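You operate a simulated robot arm through the tools that you are given. There is no shell and no other tool.

Carry out the task below with a simulated robot arm. There is one attempt and no reset: what you move stays moved.

TASK
Brush thread lock on the patch by the silver bolt, then tighten that bolt to 45 Nm.
Fine: brush back in its stand, wrench back; leave the gold bolt. Set down upright: red brush, what you pick out. A coat counts when it lies all over at full strength: go over it till it gets no stronger.

It is judged by the outcome, as a careful person would: the job done as asked, and still so three seconds after it is handed in. It fails if anything else is knocked over, pushed out of place, dropped, spilled or broken.

THE ROBOT
A 7-joint arm with a two-finger parallel gripper, fixed in place. Base frame: the origin is at the foot of the arm, x ahead of it, y to its left, z up; the work surface is at about z = 0.88. Readings come in m, rad, newtons and seconds.
Its first joint turns from -2.304 to 2.304 rad. Payload 3.91 kg.
The tool frame sits at the grasp point between the pads (the TCP): z along the fingers, y along the line on which they close. The tips reach 0.03 m beyond it. Largest opening 0.11 m; finger width 0.02, thickness 0.01; the body of the gripper, 0.048 by 0.112 m, starts 0.055 m behind the TCP.
Orientation is that of the tool frame in the base frame, as a unit quaternion [w, x, y, z]. With the fingers straight down and closing along the base's y, the tool's x points along the base's -x, its y along +y and its z along -z.

THE INTERFACE
- The arm moves only by the tool jog_arm. Its argument "commands" is text: rows parted by semicolons, each of 7 numbers parted by spaces: the shift along the base's x, y, z in m, then the turn, a rotation vector about the base's x, y, z in rad, then the finger opening in m, from 0 to 0.11. In form: dx dy dz wx wy wz gripper; .... A call has 1 to 20 rows; each row is the pose to reach, as a shift and turn from the pose commanded when the call began. Rows are played at 5 a second. More than 0.05 m and 0.15 rad between two rows, or a gripper value outside its range, and nothing of the call is played. A pose out of reach is approached as far as the arm can. The call stops where the force on the tool passes 90 N (or 10 N more than at its start, if that is more) or the arm is blocked; 0.2 s more then pass. Each finger travels about 0.108 m/s and halts on what it meets, pressing with about 21 N; the grip force reading is that of the motor and also rises with nothing between the fingers. The clock runs only during rows and for 0.2 s after the last one: add rows that repeat a pose to give the fingers time. The reply holds the time, the measured pose of the TCP, the force on the tool along the base axes, the opening and the grip force, in the units named above and with some noise, with the torque about the TCP (base axes, N m) and any sound that the robot's microphone picked up, and new pictures: "views" is both (left out), scene, wrist or none.
- Cameras (640 x 400 px; columns grow to the right, rows downward): "scene" is fixed at [0.3988, 0.5012, 1.6313]; the picture's right is [0.99, 0.13, 0.00], its down [0.12, -0.92, -0.36] and it looks along [-0.05, 0.36, -0.93] (base axes); focal length 240 px, centre (320, 200). "wrist" rides on the gripper at [0.072, 0.017, -0.103] in the tool frame; the picture's right is [-0.23, 0.97, 0.00], its down [-0.76, -0.18, -0.62] and it looks along [-0.61, -0.14, 0.78] (tool axes); focal length 222 px, centre (320, 200). There is no depth. A picture from a camera that has moved, and an enlarged one, comes with that camera's place and axes in the base frame and with its lens.
- enlarge(camera, box): a new picture of the part [left, top, right, bottom] of that camera's present view, enlarged. It takes no simulated time.
- finish_job(): hands the job in; it is judged then, once.

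Nothing tells you positions but the pictures and the camera data. Unless the task says otherwise, let go and move clear before handing in.

The tools are called after "Call:" by a JSON object that holds its "name" and its "arguments". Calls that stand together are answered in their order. jog_arm: Moves the arm, as the interface text tells. Its arguments: {"type":"object","properties":{"commands":{"type":"string"},"views":{"type":"string","enum":["both","scene","wrist","none"]}},"required":["commands"]} The other tools are called the same way: enlarge (camera, box) takes an enlarged picture of a part of a camera's view; finish_job () hands the job in.

At the start:

```text
t: 0.0
tcp_pos: [0.154, 0.6518, 1.2347]
ee_rot: [0.0, 0.001, 1.0, 0.0]
ft_force: [0.2, 0.1, -0.6]
wrist_torque: [-0.02, -0.05, 0.0]
width: 0.11
grip_force: 0.1
```

scene: 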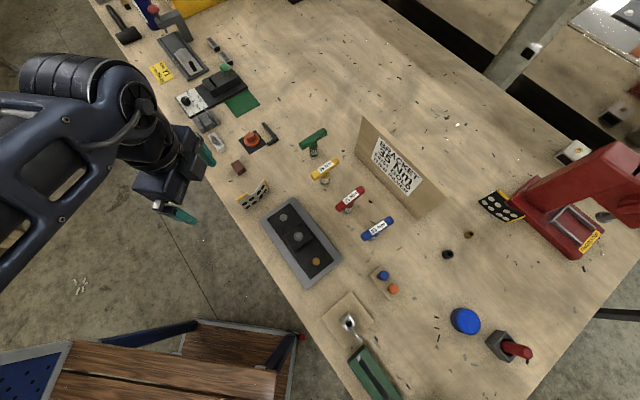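
wrist: 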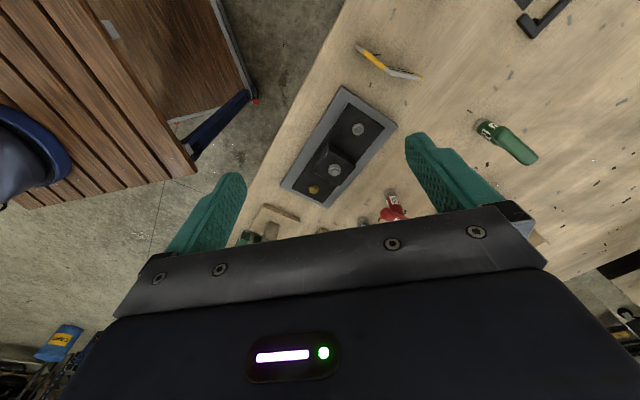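

I see a workbench with a bracket tray holding bolts, four coloured T-handle wrenches, a sign, a brush in a stand and other things. I will look closer before moving.

Call:
{"name": "enlarge", "arguments": {"camera": "scene", "box": [230, 110, 430, 235]}}

Call:
{"name": "enlarge", "arguments": {"camera": "scene", "box": [230, 180, 390, 280]}}

Call:
{"name": "enlarge", "arguments": {"camera": "scene", "box": [300, 240, 540, 390]}}

Call:
{"name": "enlarge", "arguments": {"camera": "scene", "box": [340, 110, 460, 220]}}

Call:
{"name": "enlarge", "arguments": {"camera": "wrist", "box": [240, 40, 560, 240]}}

```text
3.20 times, centred on (330, 172) of scene
camera zoom: at [0.3988, 0.5012, 1.6313], right [0.99, 0.13, 0.0], down [0.12, -0.92, -0.36], along [-0.05, 0.36, -0.93], focal length 768 px, centre (288, 288)
```

zoom: 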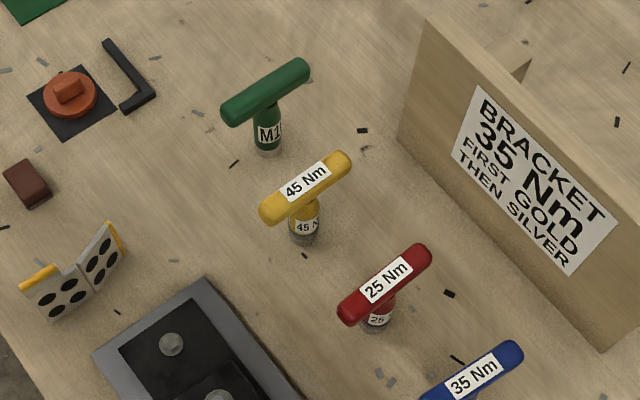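

```text
4.00 times, centred on (310, 230) of scene
camera zoom: at [0.3988, 0.5012, 1.6313], right [0.99, 0.13, 0.0], down [0.12, -0.92, -0.36], along [-0.05, 0.36, -0.93], focal length 960 px, centre (360, 80)
```

zoom: 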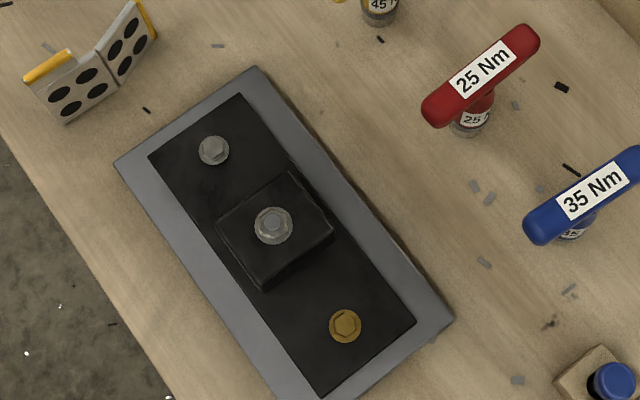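

```text
2.67 times, centred on (420, 315) of scene
camera zoom: at [0.3988, 0.5012, 1.6313], right [0.99, 0.13, 0.0], down [0.12, -0.92, -0.36], along [-0.05, 0.36, -0.93], focal length 640 px, centre (53, -107)
```

zoom: 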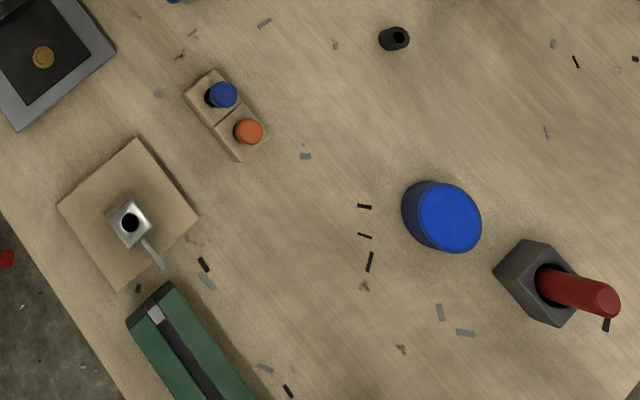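

```text
3.64 times, centred on (400, 165) of scene
camera zoom: at [0.3988, 0.5012, 1.6313], right [0.99, 0.13, 0.0], down [0.12, -0.92, -0.36], along [-0.05, 0.36, -0.93], focal length 873 px, centre (29, 327)
```

zoom: 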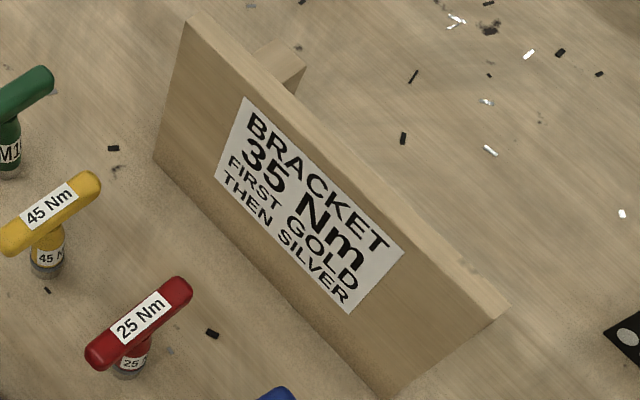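

```text
2.00 times, centred on (400, 140) of wrist
camera zoom: at [0.0818, 0.6679, 1.3383], right [0.23, 0.97, 0.0], down [0.76, -0.18, 0.62], along [0.61, -0.14, -0.78], focal length 444 px, centre (160, 320)
```

zoom: 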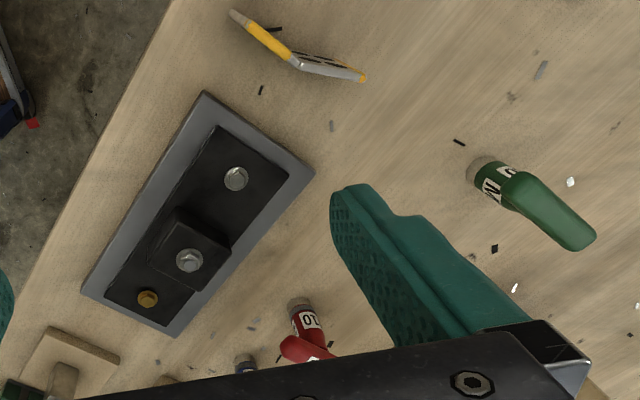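

The task's 45 Nm is on the yellow wrench; the sign's 35 Nm and gold-first order contradict the task, so I follow the task. Two bolts look silver, so I move the wrist camera closer to the bracket to see the patch.

Call:
{"name": "jog_arm", "arguments": {"commands": "0.01 0.005 -0.04 0 0 0 0.11; 0.02 0.01 -0.08 0 0 0 0.11; 0.03 0.015 -0.12 0 0 0 0.11; 0.035 0.02 -0.16 0 0 0 0.11; 0.035 0.02 -0.18 0 0 0 0.11; 0.035 0.02 -0.18 0 0 0 0.11"}}

```text
t: 1.4
tcp_pos: [0.1886, 0.67, 1.0541]
ee_rot: [0.0, 0.001, 1.0, 0.0]
ft_force: [0.4, -0.2, -0.2]
wrist_torque: [-0.01, 0.05, -0.02]
width: 0.1103
grip_force: 0.0
camera wrist: at [0.1176, 0.6874, 1.1593], right [0.23, 0.97, 0.0], down [0.76, -0.18, 0.62], along [0.61, -0.14, -0.78], focal length 222 px, centre (320, 200)
```

scene: 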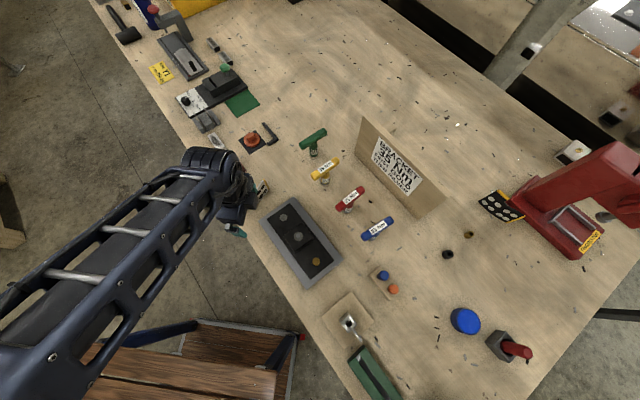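
wrist: 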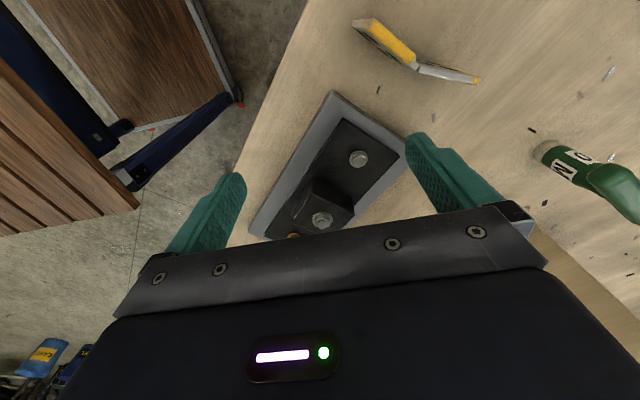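

The bracket is in view; I enlarge it to read bolts and patches.

Call:
{"name": "enlarge", "arguments": {"camera": "wrist", "box": [240, 80, 420, 245]}}

Call:
{"name": "enlarge", "arguments": {"camera": "scene", "box": [255, 190, 345, 290]}}

Call:
{"name": "enlarge", "arguments": {"camera": "wrist", "box": [330, 0, 640, 220]}}

```text
2.42 times, centred on (330, 162) of wrist
camera zoom: at [0.1176, 0.6874, 1.1593], right [0.23, 0.97, 0.0], down [0.76, -0.18, 0.62], along [0.61, -0.14, -0.78], focal length 538 px, centre (296, 291)
```

zoom: 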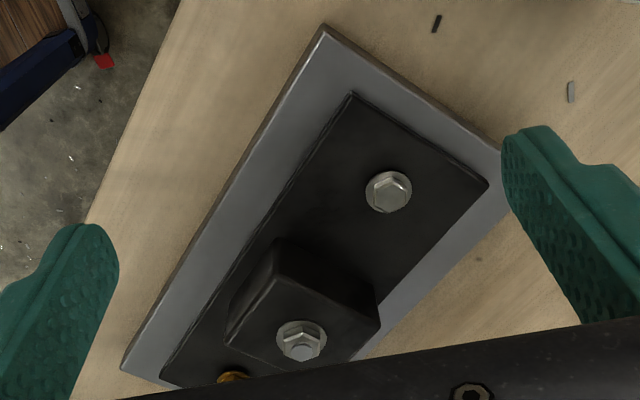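

```text
4.00 times, centred on (300, 240) of scene
camera zoom: at [0.3988, 0.5012, 1.6313], right [0.99, 0.13, 0.0], down [0.12, -0.92, -0.36], along [-0.05, 0.36, -0.93], focal length 960 px, centre (400, 40)
```

zoom: 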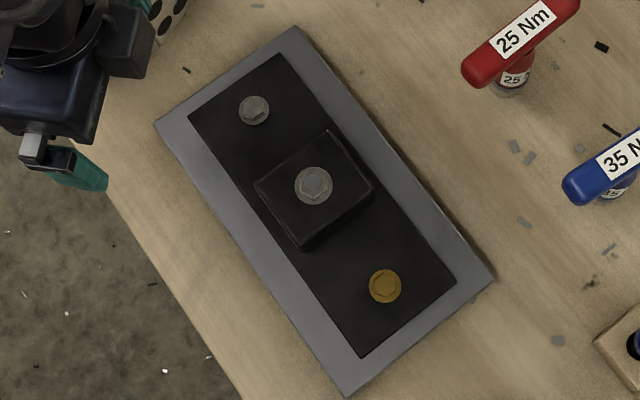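

```text
1.82 times, centred on (485, 110) of wrist
camera zoom: at [0.1176, 0.6874, 1.1593], right [0.23, 0.97, 0.0], down [0.76, -0.18, 0.62], along [0.61, -0.14, -0.78], focal length 404 px, centre (20, 364)
```

zoom: 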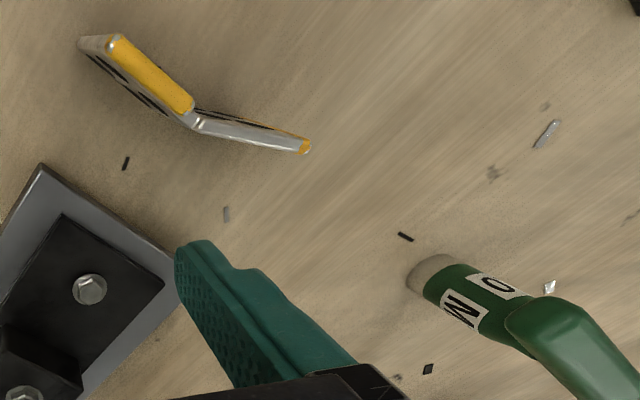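

I want a tighter look at the two silver-looking bolts and the area around them for a patch.

Call:
{"name": "enlarge", "arguments": {"camera": "wrist", "box": [320, 120, 400, 180]}}

Call:
{"name": "enlarge", "arguments": {"camera": "wrist", "box": [280, 170, 370, 240]}}

Call:
{"name": "enlarge", "arguments": {"camera": "scene", "box": [265, 200, 305, 230]}}

Call:
{"name": "enlarge", "arguments": {"camera": "scene", "box": [285, 220, 335, 280]}}

```text
6.67 times, centred on (360, 150) of wrist
camera zoom: at [0.1176, 0.6874, 1.1593], right [0.23, 0.97, 0.0], down [0.76, -0.18, 0.62], along [0.61, -0.14, -0.78], focal length 1481 px, centre (53, 533)
```

zoom: 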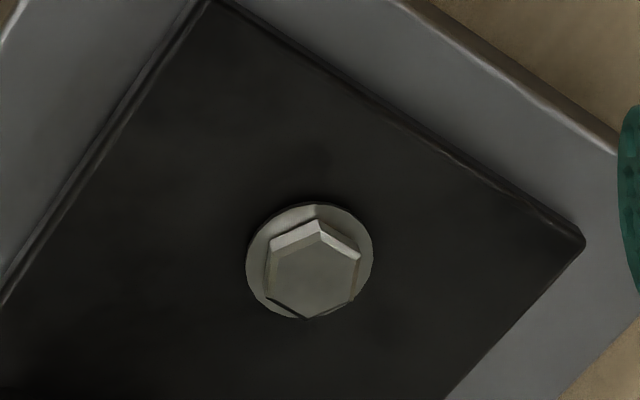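

```text
5.71 times, centred on (325, 205) of wrist
camera zoom: at [0.1176, 0.6874, 1.1593], right [0.23, 0.97, 0.0], down [0.76, -0.18, 0.62], along [0.61, -0.14, -0.78], focal length 1269 px, centre (291, 171)
```

zoom: 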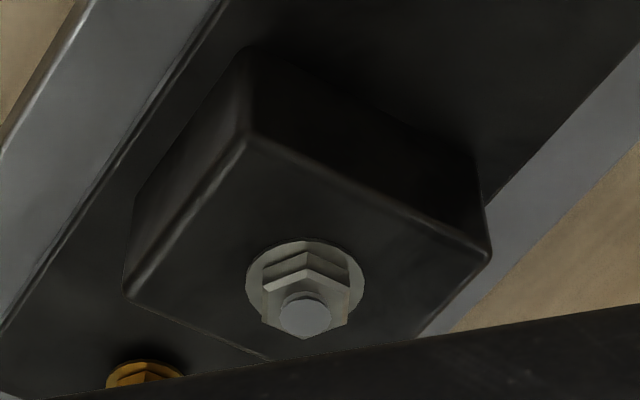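

```text
13.33 times, centred on (285, 215) of scene
camera zoom: at [0.3988, 0.5012, 1.6313], right [0.99, 0.13, 0.0], down [0.12, -0.92, -0.36], along [-0.05, 0.36, -0.93], focal length 3200 px, centre (787, 0)
```

zoom: 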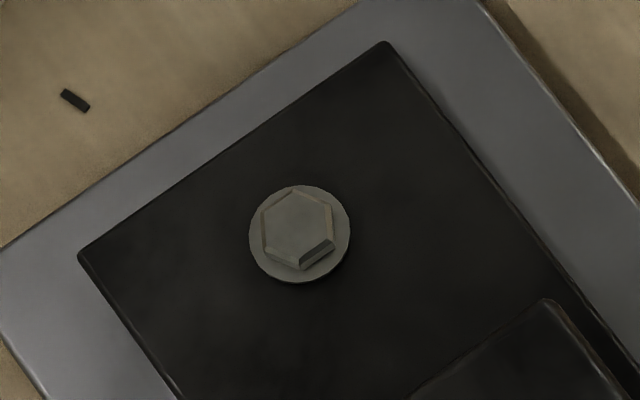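

```text
6.67 times, centred on (310, 250) of scene
camera zoom: at [0.3988, 0.5012, 1.6313], right [0.99, 0.13, 0.0], down [0.12, -0.92, -0.36], along [-0.05, 0.36, -0.93], focal length 1600 px, centre (387, -133)
```

zoom: 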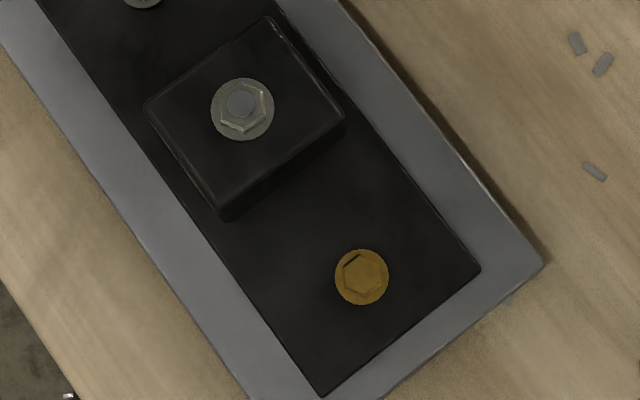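

The middle one is a nut on a stud, so the silver bolt is the flanged hex head at about (0.255, 0.705). Next I look at the brush and pot area from above.

Call:
{"name": "jog_arm", "arguments": {"commands": "0.0 0 0.05 0 0 0 0.11; 0 0 0.1 0 0 0 0.11; 0.045 -0.018 0.1 0 0 0 0.11; 0.09 -0.036 0.1 0 0 0 0.11; 0.135 -0.054 0.1 0 0 0 0.11; 0.18 -0.072 0.1 0 0 0 0.11; 0.225 -0.09 0.1 0 0 0 0.11; 0.27 -0.108 0.1 0 0 0 0.11; 0.315 -0.126 0.1 0 0 0 0.11; 0.331 -0.14 0.1 0 0 0 0.11; 0.331 -0.14 0.1 0 0 0 0.11"}}

```text
t: 3.8
tcp_pos: [0.5204, 0.529, 1.1544]
ee_rot: [0.001, 0.0, 1.0, 0.0]
ft_force: [0.3, -0.4, -0.2]
wrist_torque: [-0.02, 0.0, 0.02]
width: 0.11
grip_force: 0.0
camera wrist: at [0.4492, 0.5464, 1.2591], right [0.23, 0.97, 0.0], down [0.76, -0.18, 0.62], along [0.61, -0.14, -0.78], focal length 222 px, centre (320, 200)
```

scene: 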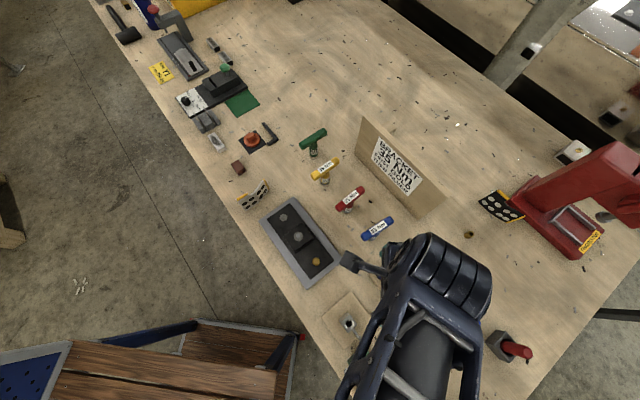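
wrist: 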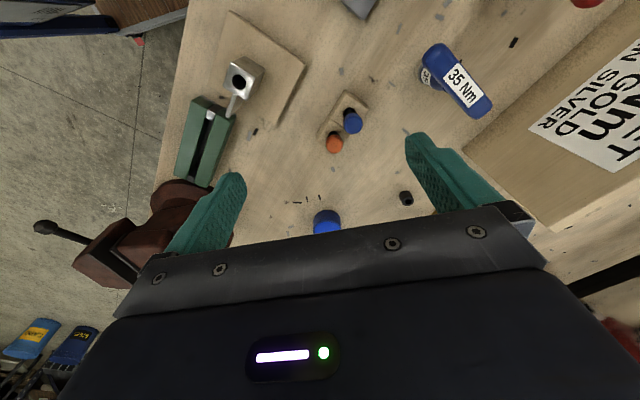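

Call:
{"name": "enlarge", "arguments": {"camera": "wrist", "box": [160, 0, 480, 240]}}

Call:
{"name": "enlarge", "arguments": {"camera": "wrist", "box": [290, 80, 430, 240]}}

Call:
{"name": "enlarge", "arguments": {"camera": "scene", "box": [480, 310, 560, 370]}}

```text
1.67 times, centred on (320, 120) of wrist
camera zoom: at [0.4492, 0.5464, 1.2591], right [0.23, 0.97, 0.0], down [0.76, -0.18, 0.62], along [0.61, -0.14, -0.78], focal length 370 px, centre (320, 333)
```

zoom: 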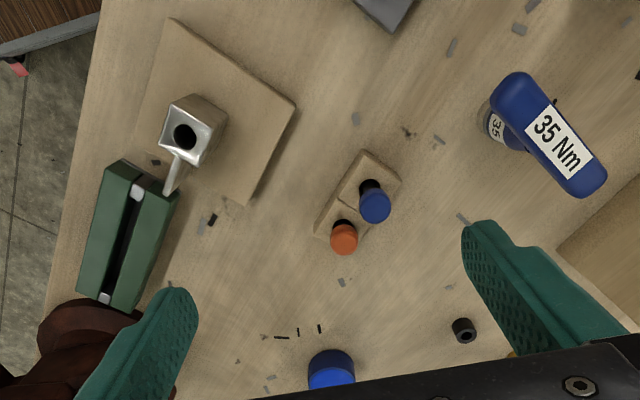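

```text
2.50 times, centred on (360, 160) of wrist
camera zoom: at [0.4492, 0.5464, 1.2591], right [0.23, 0.97, 0.0], down [0.76, -0.18, 0.62], along [0.61, -0.14, -0.78], focal length 555 px, centre (220, 300)
```

zoom: 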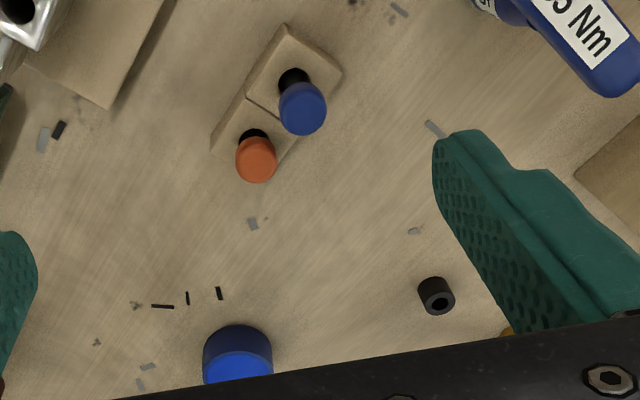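

```text
6.67 times, centred on (520, 340) of scene
camera zoom: at [0.3988, 0.5012, 1.6313], right [0.99, 0.13, 0.0], down [0.12, -0.92, -0.36], along [-0.05, 0.36, -0.93], focal length 1600 px, centre (-1013, -733)
```

zoom: 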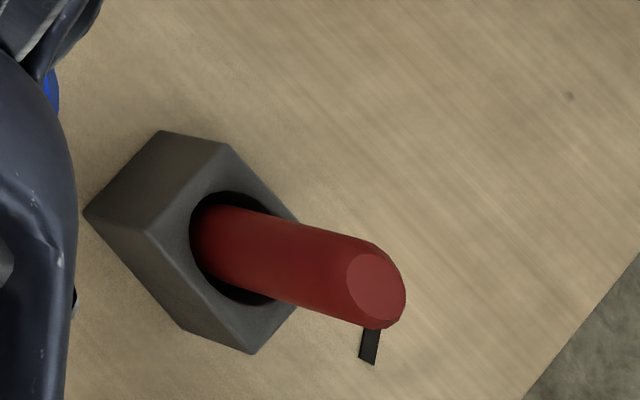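

The brush (red handle, top near z≈0.98) stands in a grey stand around (0.89, 0.44). I move closer to measure it.

Call:
{"name": "jog_arm", "arguments": {"commands": "0.045 -0.01 0 0 0 0 0.11; 0.09 -0.02 0 0 0 0 0.11; 0.135 -0.03 -0.02 0 0 0 0.11; 0.17 -0.04 -0.05 0 0 0 0.11; 0.17 -0.04 -0.05 0 0 0 0.11"}}

```text
refused: row 3 steps farther than a row can; nothing moved
```

Call:
{"name": "jog_arm", "arguments": {"commands": "0.045 -0.01 0 0 0 0 0.11; 0.09 -0.02 0 0 0 0 0.11; 0.13 -0.03 -0.02 0 0 0 0.11; 0.16 -0.04 -0.05 0 0 0 0.11; 0.16 -0.04 -0.05 0 0 0 0.11"}}

```text
t: 5.0
tcp_pos: [0.678, 0.4882, 1.1059]
ee_rot: [0.0, -0.002, 1.0, 0.0]
ft_force: [0.0, -0.1, -0.2]
wrist_torque: [-0.02, 0.0, -0.01]
width: 0.1099
grip_force: 0.0
camera wrist: at [0.6077, 0.5063, 1.209], right [0.23, 0.97, 0.0], down [0.76, -0.18, 0.62], along [0.61, -0.14, -0.78], focal length 222 px, centre (320, 200)
```

scene: 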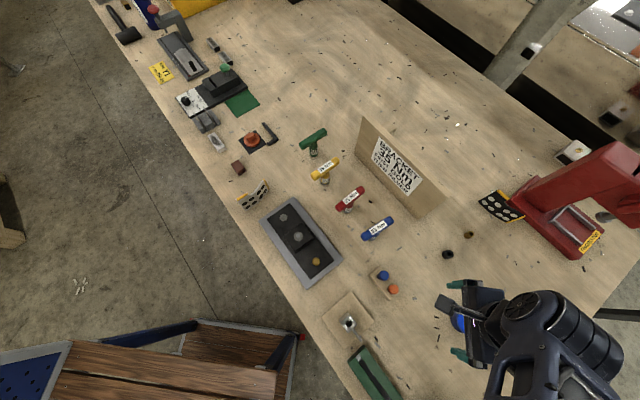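
wrist: 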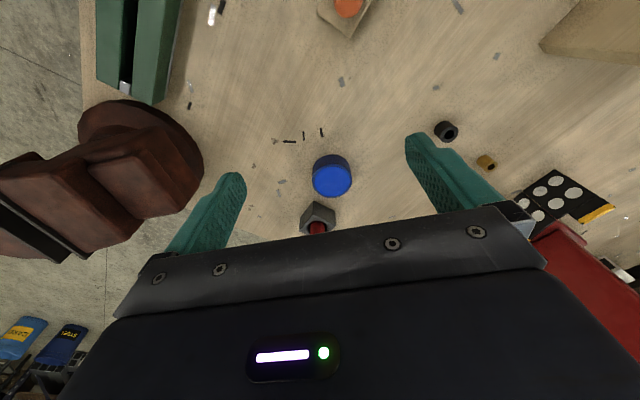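

Call:
{"name": "jog_arm", "arguments": {"commands": "0.045 -0.012 0 0 0 0 0.11; 0.09 -0.024 0 0 0 0 0.11; 0.12 -0.036 0 0 0 0 0.11; 0.12 -0.036 0 0 0 0 0.11"}}

Call:
{"name": "enlarge", "arguments": {"camera": "wrist", "box": [240, 60, 400, 240]}}

```text
t: 6.0
tcp_pos: [0.7985, 0.4527, 1.104]
ee_rot: [0.0, 0.0, 1.0, 0.0]
ft_force: [-0.5, -0.5, 0.7]
wrist_torque: [0.01, -0.03, 0.0]
width: 0.1103
grip_force: 0.0
camera wrist: at [0.7269, 0.4712, 1.2072], right [0.23, 0.97, 0.0], down [0.76, -0.18, 0.62], along [0.61, -0.14, -0.78], focal length 222 px, centre (320, 200)
```

scene: 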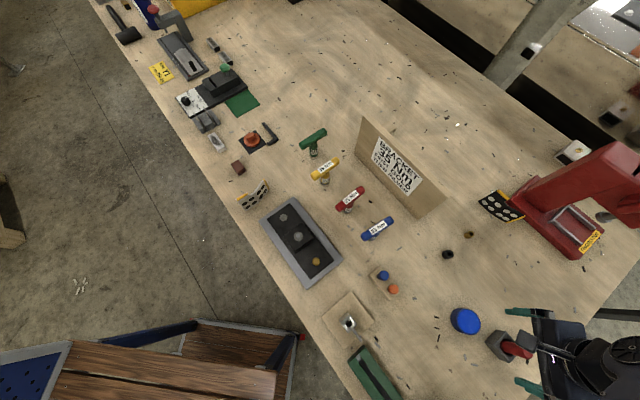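
wrist: 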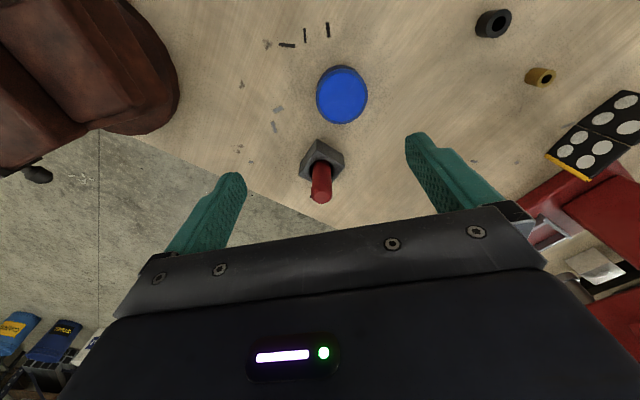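

```text
2.22 times, centred on (320, 150) of wrist
camera zoom: at [0.7269, 0.4712, 1.2072], right [0.23, 0.97, 0.0], down [0.76, -0.18, 0.62], along [0.61, -0.14, -0.78], focal length 494 px, centre (320, 311)
```

zoom: 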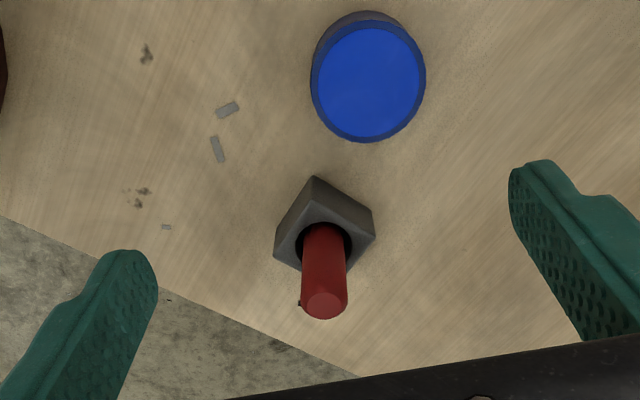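

The brush handle is a vertical cylinder about 27 mm thick at roughly (0.894, 0.437), top at about z=0.985. I check the blue cylinder closely and whether the arm can get over the brush.

Call:
{"name": "enlarge", "arguments": {"camera": "wrist", "box": [300, 50, 380, 130]}}

Call:
{"name": "enlarge", "arguments": {"camera": "wrist", "box": [290, 130, 360, 210]}}

Call:
{"name": "enlarge", "arguments": {"camera": "scene", "box": [440, 300, 490, 340]}}

Call:
{"name": "jog_arm", "arguments": {"commands": "0.045 -0.008 0 0 0 0 0.11; 0.096 -0.016 0 0 0 0 0.11; 0.096 -0.016 0 0 0 0 0.11; 0.096 -0.016 0 0 0 0 0.11"}}

```text
5.00 times, centred on (340, 90) of wrist
camera zoom: at [0.7269, 0.4712, 1.2072], right [0.23, 0.97, 0.0], down [0.76, -0.18, 0.62], along [0.61, -0.14, -0.78], focal length 1111 px, centre (220, 750)
```

zoom: 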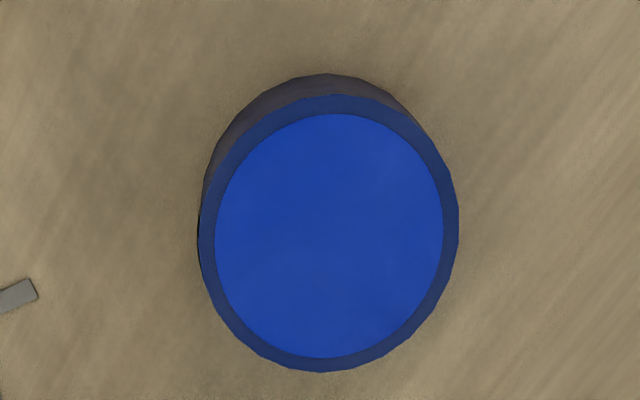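

```text
5.00 times, centred on (325, 170) of wrist
camera zoom: at [0.7269, 0.4712, 1.2072], right [0.23, 0.97, 0.0], down [0.76, -0.18, 0.62], along [0.61, -0.14, -0.78], focal length 1111 px, centre (295, 350)
```

zoom: 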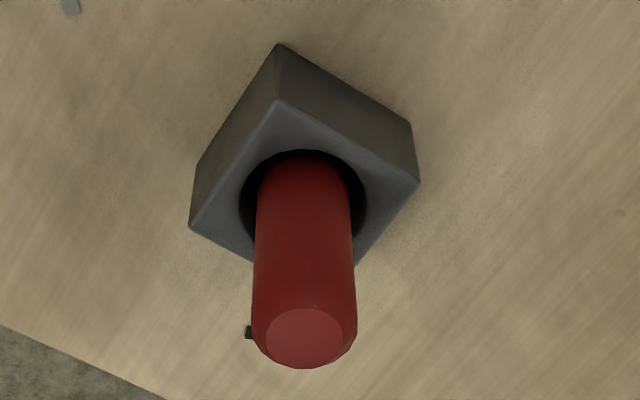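

```text
10.00 times, centred on (465, 320) of scene
camera zoom: at [0.3988, 0.5012, 1.6313], right [0.99, 0.13, 0.0], down [0.12, -0.92, -0.36], along [-0.05, 0.36, -0.93], focal length 2400 px, centre (-1130, -1000)
```

zoom: 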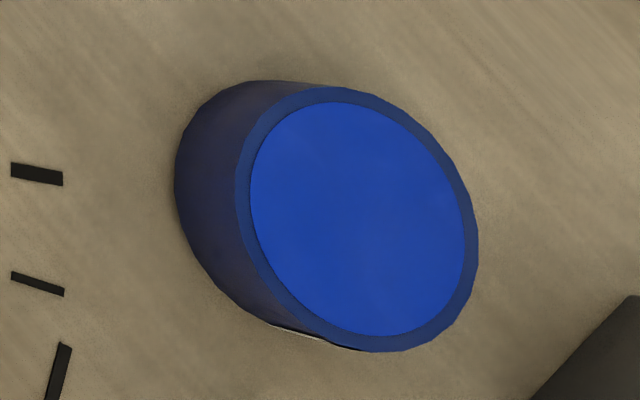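

```text
refused: row 2 steps farther than a row can; nothing moved
```

The blue cylinder is an open pot of blue thread lock at about (0.806, 0.483), rim z≈0.905, so I will dip the brush there. First I go over the brush and check reach.

Call:
{"name": "jog_arm", "arguments": {"commands": "0.045 -0.008 0 0 0 0 0.11; 0.09 -0.014 0 0 0 0 0.11; 0.096 -0.016 -0.03 0 0 0 0.11; 0.096 -0.016 -0.06 0 0 0 0.11; 0.096 -0.016 -0.07 0 0 0 0.11; 0.096 -0.016 -0.07 0 0 0 0.11"}}

Call:
{"name": "enlarge", "arguments": {"camera": "wrist", "box": [220, 100, 440, 240]}}

```text
t: 7.4
tcp_pos: [0.8956, 0.4392, 1.0345]
ee_rot: [-0.001, -0.001, 1.0, 0.001]
ft_force: [0.1, -0.5, 0.5]
wrist_torque: [-0.02, 0.01, 0.0]
width: 0.11
grip_force: 0.1
camera wrist: at [0.824, 0.4565, 1.1379], right [0.23, 0.97, 0.0], down [0.76, -0.18, 0.62], along [0.61, -0.14, -0.78], focal length 222 px, centre (320, 200)
```

scene: 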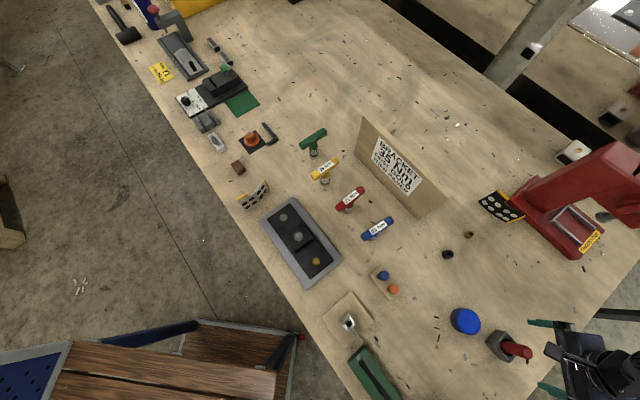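
wrist: 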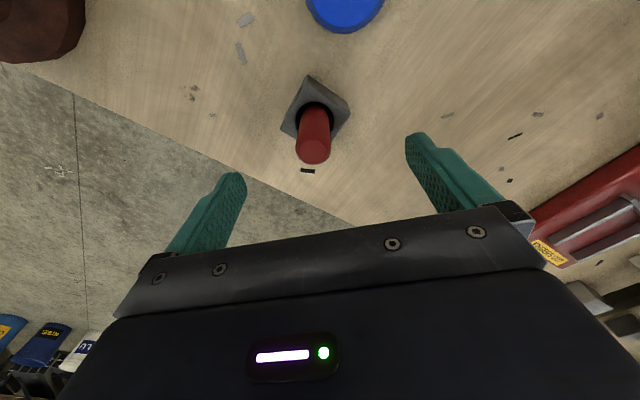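

```text
2.86 times, centred on (330, 170) of wrist
camera zoom: at [0.824, 0.4565, 1.1379], right [0.23, 0.97, 0.0], down [0.76, -0.18, 0.62], along [0.61, -0.14, -0.78], focal length 635 px, centre (291, 286)
```

zoom: 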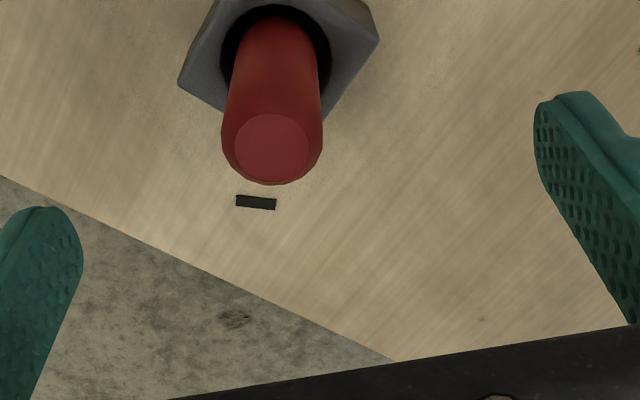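

The arm reaches; triangulation puts the brush axis at (0.895, 0.4355), top z 0.988. I lower around it and close.

Call:
{"name": "jog_arm", "arguments": {"commands": "0 -0.004 -0.03 0 0 0 0.11; 0 -0.004 -0.055 0 0 0 0.11; 0 -0.004 -0.072 0 0 0 0.11; 0 -0.004 -0.072 0 0 0 0.08; 0 -0.004 -0.072 0 0 0 0.05; 0 -0.004 -0.072 0 0 0 0.03;0 -0.004 -0.072 0 0 0 0.015;0 -0.004 -0.072 0 0 0 0.015;0 -0.004 -0.072 0 0 0 0.015"}}

Call:
{"name": "enlarge", "arguments": {"camera": "wrist", "box": [220, 100, 440, 240]}}

```text
t: 9.4
tcp_pos: [0.8953, 0.4354, 0.9609]
ee_rot: [0.0, -0.001, 1.0, 0.0]
ft_force: [0.4, 0.0, 1.0]
wrist_torque: [-0.04, -0.02, 0.03]
width: 0.0269
grip_force: 21.2
camera wrist: at [0.8234, 0.4523, 1.0655], right [0.23, 0.97, 0.0], down [0.76, -0.18, 0.62], along [0.61, -0.14, -0.78], focal length 222 px, centre (320, 200)
```

scene: 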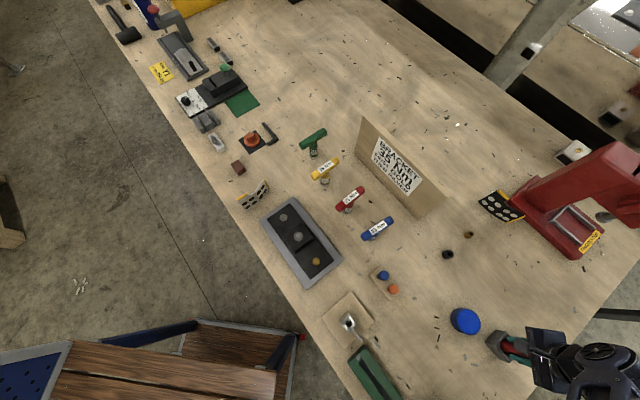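
wrist: 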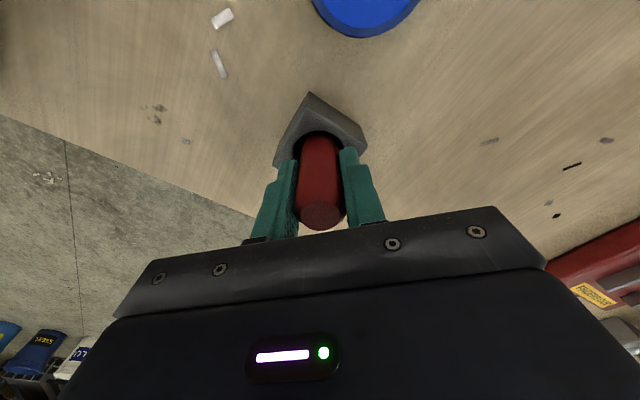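

```text
2.86 times, centred on (330, 170) of wrist
camera zoom: at [0.8234, 0.4523, 1.0655], right [0.23, 0.97, 0.0], down [0.76, -0.18, 0.62], along [0.61, -0.14, -0.78], focal length 635 px, centre (291, 286)
```

zoom: 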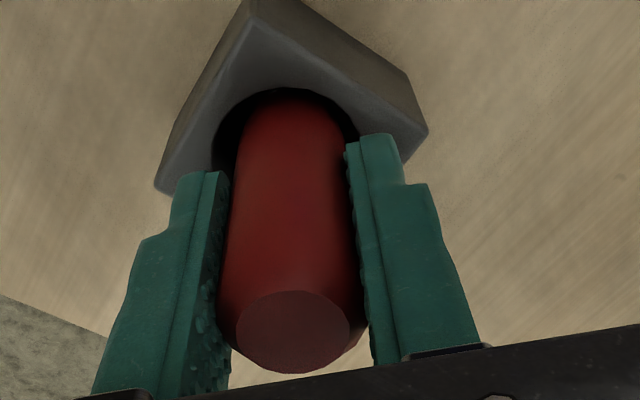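

The brush is gripped (width 0.027). I lift it straight up to see its bristle end.

Call:
{"name": "jog_arm", "arguments": {"commands": "0 0 0.02 0 0 0 0.015; 0 0 0.05 0 0 0 0.015; 0 0 0.09 0 0 0 0.015; 0 0 0.13 0 0 0 0.015; 0 0 0.13 0 0 0 0.015"}}

Call:
{"name": "enlarge", "arguments": {"camera": "wrist", "box": [220, 60, 440, 240]}}

Call:
{"name": "enlarge", "arguments": {"camera": "scene", "box": [470, 300, 570, 380]}}

```text
t: 10.6
tcp_pos: [0.8976, 0.435, 1.0927]
ee_rot: [0.0, 0.001, 1.0, 0.0]
ft_force: [-0.4, 0.4, -1.0]
wrist_torque: [-0.02, -0.01, 0.0]
width: 0.0269
grip_force: 21.4
camera wrist: at [0.8246, 0.4516, 1.1956], right [0.23, 0.97, 0.0], down [0.76, -0.18, 0.62], along [0.61, -0.14, -0.78], focal length 222 px, centre (320, 200)
```

scene: 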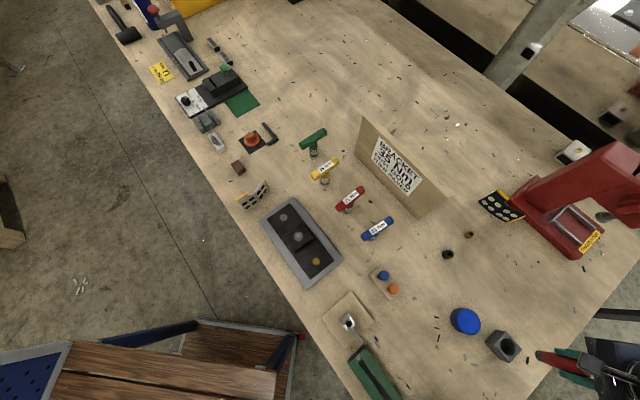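
wrist: 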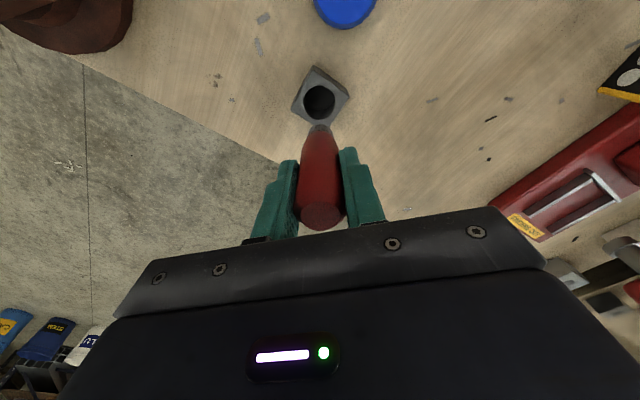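

```text
2.22 times, centred on (330, 150) of wrist
camera zoom: at [0.8246, 0.4516, 1.1956], right [0.23, 0.97, 0.0], down [0.76, -0.18, 0.62], along [0.61, -0.14, -0.78], focal length 494 px, centre (298, 311)
```

zoom: 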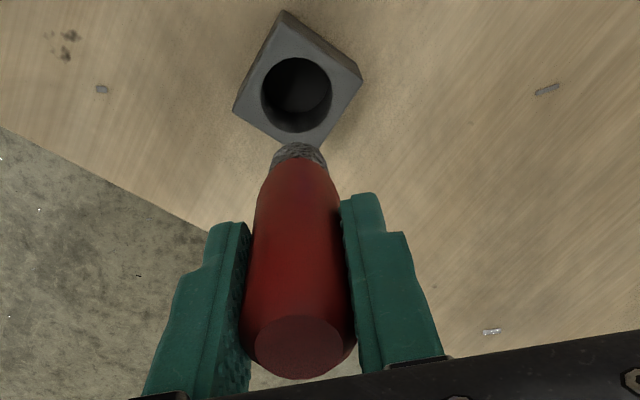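

```text
5.00 times, centred on (520, 340) of scene
camera zoom: at [0.3988, 0.5012, 1.6313], right [0.99, 0.13, 0.0], down [0.12, -0.92, -0.36], along [-0.05, 0.36, -0.93], focal length 1200 px, centre (-680, -500)
```

zoom: 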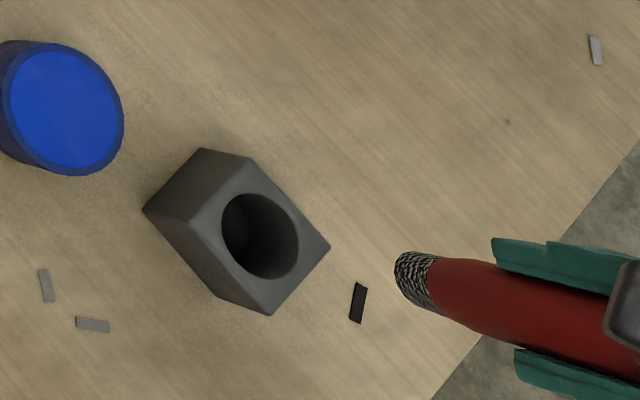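

The bristles are dry and end about 80 mm below the TCP; the stand hole is confirmed at (0.8965, 0.436). Next I carry the brush over the pot and lower it to just above the liquid.

Call:
{"name": "jog_arm", "arguments": {"commands": "-0.03 0.016 0 0 0 0 0.015; -0.06 0.032 0 0 0 0 0.015; -0.091 0.048 0 0 0 0 0.015; -0.091 0.048 -0.04 0 0 0 0.015; -0.091 0.048 -0.08 0 0 0 0.015; -0.091 0.048 -0.09 0 0 0 0.015;-0.091 0.048 -0.09 0 0 0 0.015"}}

Call:
{"name": "enlarge", "arguments": {"camera": "wrist", "box": [220, 60, 440, 240]}}

Call:
{"name": "enlarge", "arguments": {"camera": "scene", "box": [430, 280, 530, 360]}}

```text
t: 12.2
tcp_pos: [0.8041, 0.4817, 1.0039]
ee_rot: [0.0, 0.0, 1.0, 0.0]
ft_force: [1.3, -1.0, -1.0]
wrist_torque: [-0.03, 0.02, -0.02]
width: 0.0268
grip_force: 20.7
camera wrist: at [0.7331, 0.4992, 1.1057], right [0.23, 0.97, 0.0], down [0.76, -0.18, 0.62], along [0.61, -0.14, -0.78], focal length 222 px, centre (320, 200)
```

scene: 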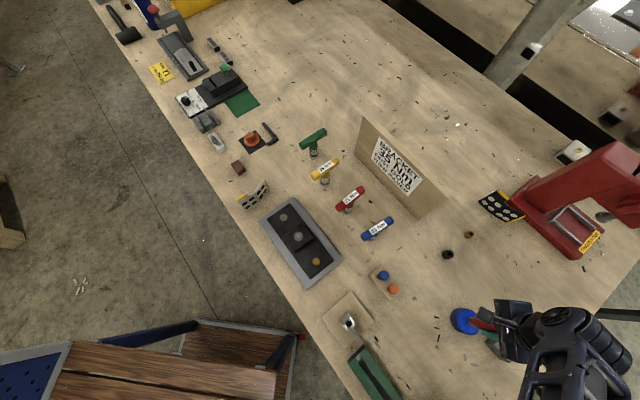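
wrist: 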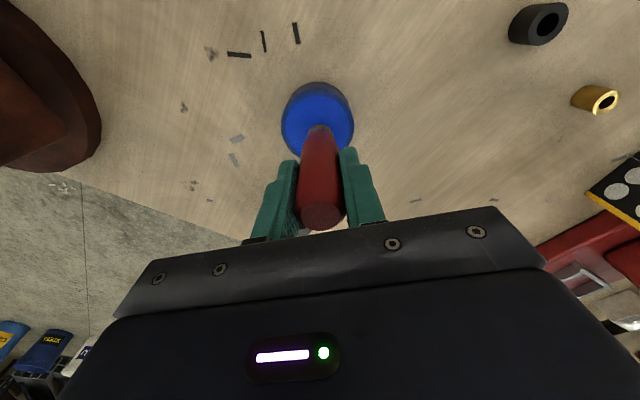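

```text
2.22 times, centred on (330, 150) of wrist
camera zoom: at [0.7331, 0.4992, 1.1057], right [0.23, 0.97, 0.0], down [0.76, -0.18, 0.62], along [0.61, -0.14, -0.78], focal length 494 px, centre (298, 311)
```

zoom: 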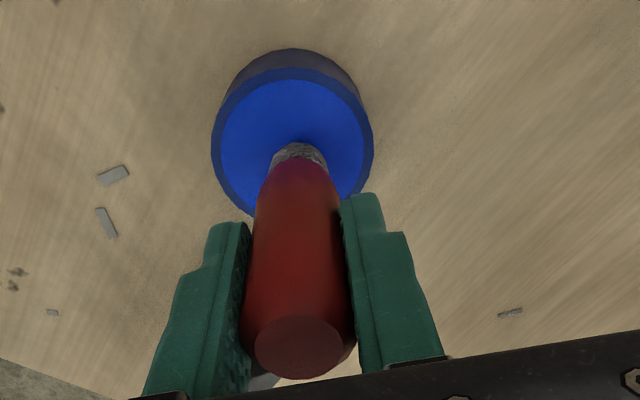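

```text
5.00 times, centred on (480, 320) of scene
camera zoom: at [0.3988, 0.5012, 1.6313], right [0.99, 0.13, 0.0], down [0.12, -0.92, -0.36], along [-0.05, 0.36, -0.93], focal length 1200 px, centre (-480, -400)
```

zoom: 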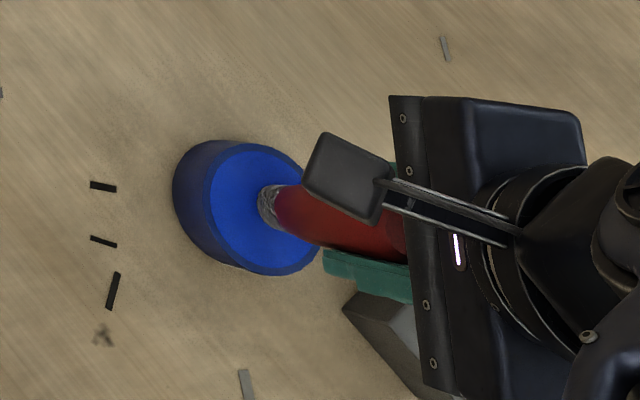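

The brush is centred over the pot. I lower it gently into the liquid, watching force.

Call:
{"name": "jog_arm", "arguments": {"commands": "0 0 -0.01 0 0 0 0.015; 0 0 -0.02 0 0 0 0.015; 0 0 -0.026 0 0 0 0.015; 0 0 -0.03 0 0 0 0.015; 0 0 -0.03 0 0 0 0.015"}}

Call:
{"name": "enlarge", "arguments": {"camera": "wrist", "box": [220, 60, 440, 240]}}

```text
t: 13.4
tcp_pos: [0.8052, 0.4833, 0.9717]
ee_rot: [0.0, -0.001, 1.0, 0.0]
ft_force: [0.4, -2.5, 12.3]
wrist_torque: [-0.13, -0.05, 0.01]
width: 0.0271
grip_force: 20.7
camera wrist: at [0.7326, 0.4998, 1.0761], right [0.23, 0.97, 0.0], down [0.76, -0.18, 0.62], along [0.61, -0.14, -0.78], focal length 222 px, centre (320, 200)
```

scene: 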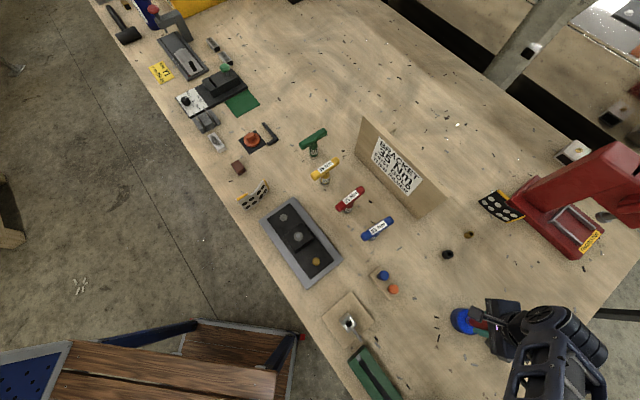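
wrist: 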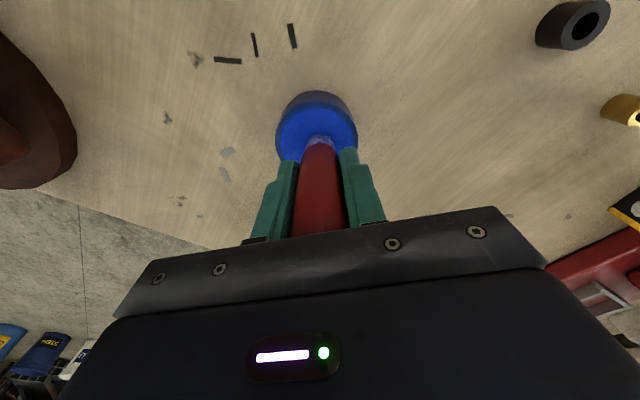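

```text
2.22 times, centred on (330, 150) of wrist
camera zoom: at [0.7326, 0.4998, 1.0761], right [0.23, 0.97, 0.0], down [0.76, -0.18, 0.62], along [0.61, -0.14, -0.78], focal length 494 px, centre (298, 311)
```

zoom: 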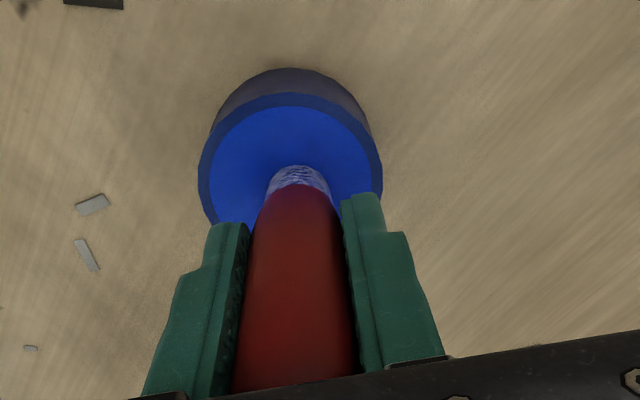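

Contact was felt at about 12 N and the bristles look blue. I raise the brush to check the loading and whether it slipped in the grip.

Call:
{"name": "jog_arm", "arguments": {"commands": "0 0 0.01 0 0 0 0.015; 0 0 0.05 0 0 0 0.015; 0 0 0.1 0 0 0 0.015; 0 0 0.13 0 0 0 0.015; 0 0 0.13 0 0 0 0.015"}}

Call:
{"name": "enlarge", "arguments": {"camera": "wrist", "box": [220, 60, 440, 240]}}

Call:
{"name": "enlarge", "arguments": {"camera": "scene", "box": [430, 280, 530, 360]}}

```text
t: 14.6
tcp_pos: [0.8047, 0.4841, 1.102]
ee_rot: [0.001, -0.002, 1.0, 0.0]
ft_force: [0.4, 0.3, -0.1]
wrist_torque: [0.0, -0.01, 0.0]
width: 0.027
grip_force: 21.4
camera wrist: at [0.7343, 0.501, 1.2064], right [0.23, 0.97, 0.0], down [0.76, -0.18, 0.62], along [0.61, -0.14, -0.78], focal length 222 px, centre (320, 200)
```

scene: 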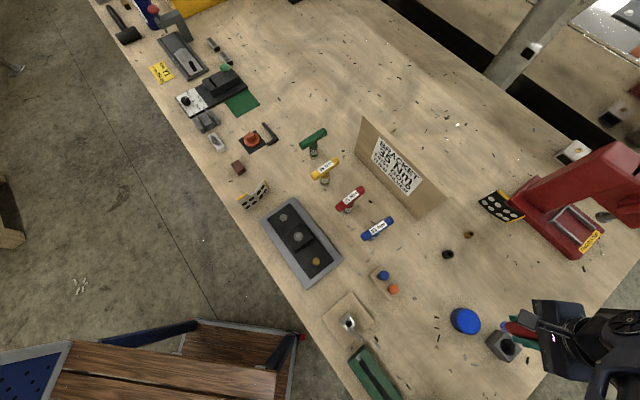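
wrist: 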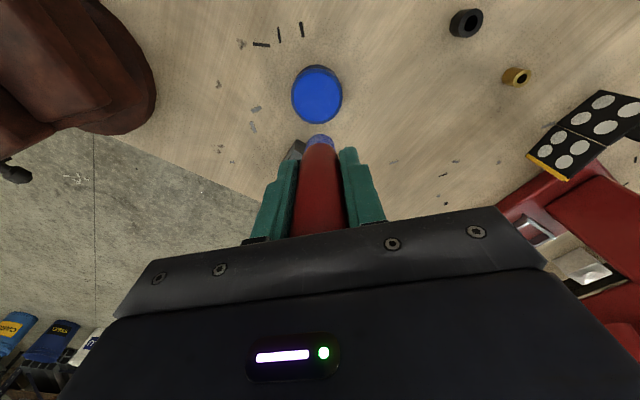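

```text
2.22 times, centred on (330, 150) of wrist
camera zoom: at [0.7343, 0.501, 1.2064], right [0.23, 0.97, 0.0], down [0.76, -0.18, 0.62], along [0.61, -0.14, -0.78], focal length 494 px, centre (298, 311)
```

zoom: 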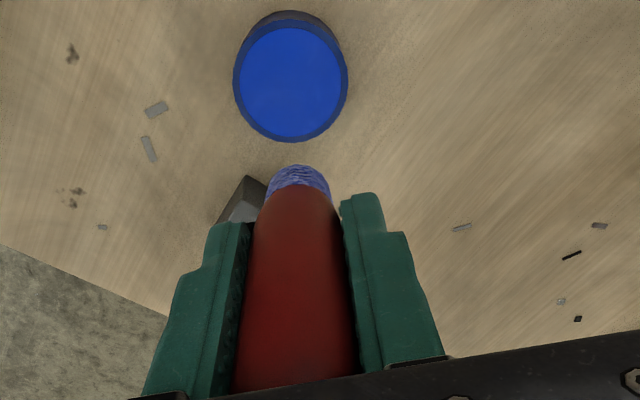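

```text
5.00 times, centred on (480, 320) of scene
camera zoom: at [0.3988, 0.5012, 1.6313], right [0.99, 0.13, 0.0], down [0.12, -0.92, -0.36], along [-0.05, 0.36, -0.93], focal length 1200 px, centre (-480, -400)
```

zoom: 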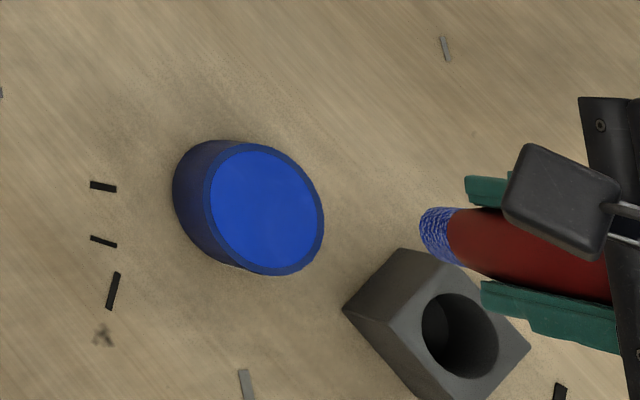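

The brush is loaded blue but slid up in the grip by about 25 mm, so its tip is now roughly 55–60 mm below the TCP. I carry it to above the silver bolt, turning the gripper 45° so the fingers lie across the bracket's axis, away from the block.

Call:
{"name": "jog_arm", "arguments": {"commands": "0 0 0.03 0 0 0 0.015; -0.04 0.017 0.03 0 0 -0.056 0.015; -0.08 0.034 0.03 0 0 -0.112 0.015; -0.12 0.051 0.03 0 0 -0.168 0.015; -0.16 0.068 0.03 0 0 -0.224 0.015; -0.2 0.085 0.03 0 0 -0.28 0.015; -0.24 0.101 0.03 0 0 -0.336 0.015; -0.28 0.118 0.03 0 0 -0.393 0.015; -0.32 0.135 0.03 0 0 -0.449 0.015; -0.36 0.152 0.03 0 0 -0.505 0.015; -0.4 0.169 0.03 0 0 -0.561 0.015; -0.44 0.186 0.03 0 0 -0.617 0.015; -0.48 0.203 0.03 0 0 -0.673 0.015; -0.52 0.22 0.03 0 0 -0.729 0.015; -0.565 0.236 0.03 0 0 -0.785 0.015; -0.565 0.236 0.03 0 0 -0.785 0.015;-0.565 0.236 0.03 0 0 -0.785 0.015"}}

Call:
{"name": "enlarge", "arguments": {"camera": "wrist", "box": [220, 40, 440, 240]}}

```text
t: 18.2
tcp_pos: [0.2385, 0.72, 1.1349]
ee_rot: [0.0, 0.382, 0.924, 0.0]
ft_force: [0.1, -0.1, -1.3]
wrist_torque: [0.01, -0.02, -0.04]
width: 0.0268
grip_force: 20.7
camera wrist: at [0.1995, 0.7832, 1.2387], right [0.85, 0.53, 0.0], down [0.41, -0.66, 0.62], along [0.33, -0.53, -0.78], focal length 222 px, centre (320, 200)
```

scene: 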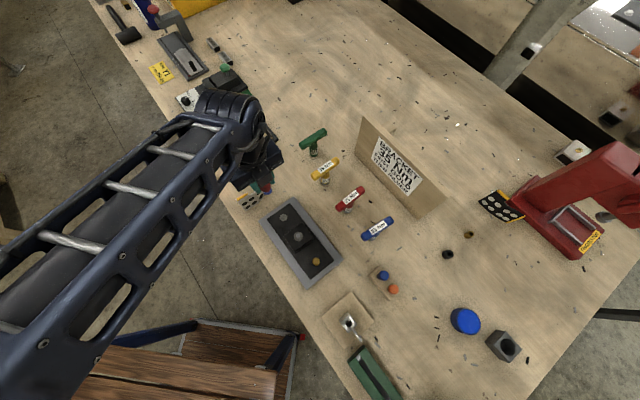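
wrist: 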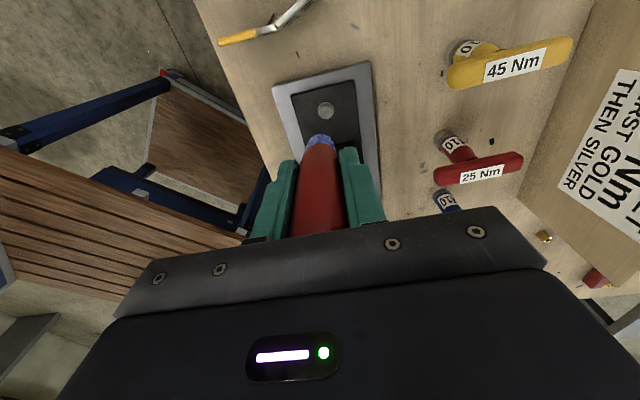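

```text
2.00 times, centred on (330, 140) of wrist
camera zoom: at [0.1995, 0.7832, 1.2387], right [0.85, 0.53, 0.0], down [0.41, -0.66, 0.62], along [0.33, -0.53, -0.78], focal length 444 px, centre (300, 320)
```

zoom: 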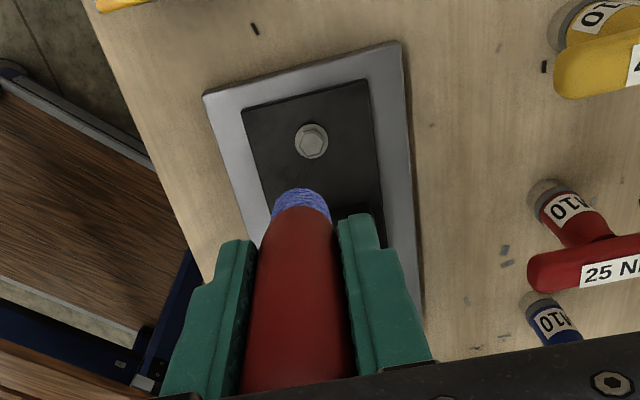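

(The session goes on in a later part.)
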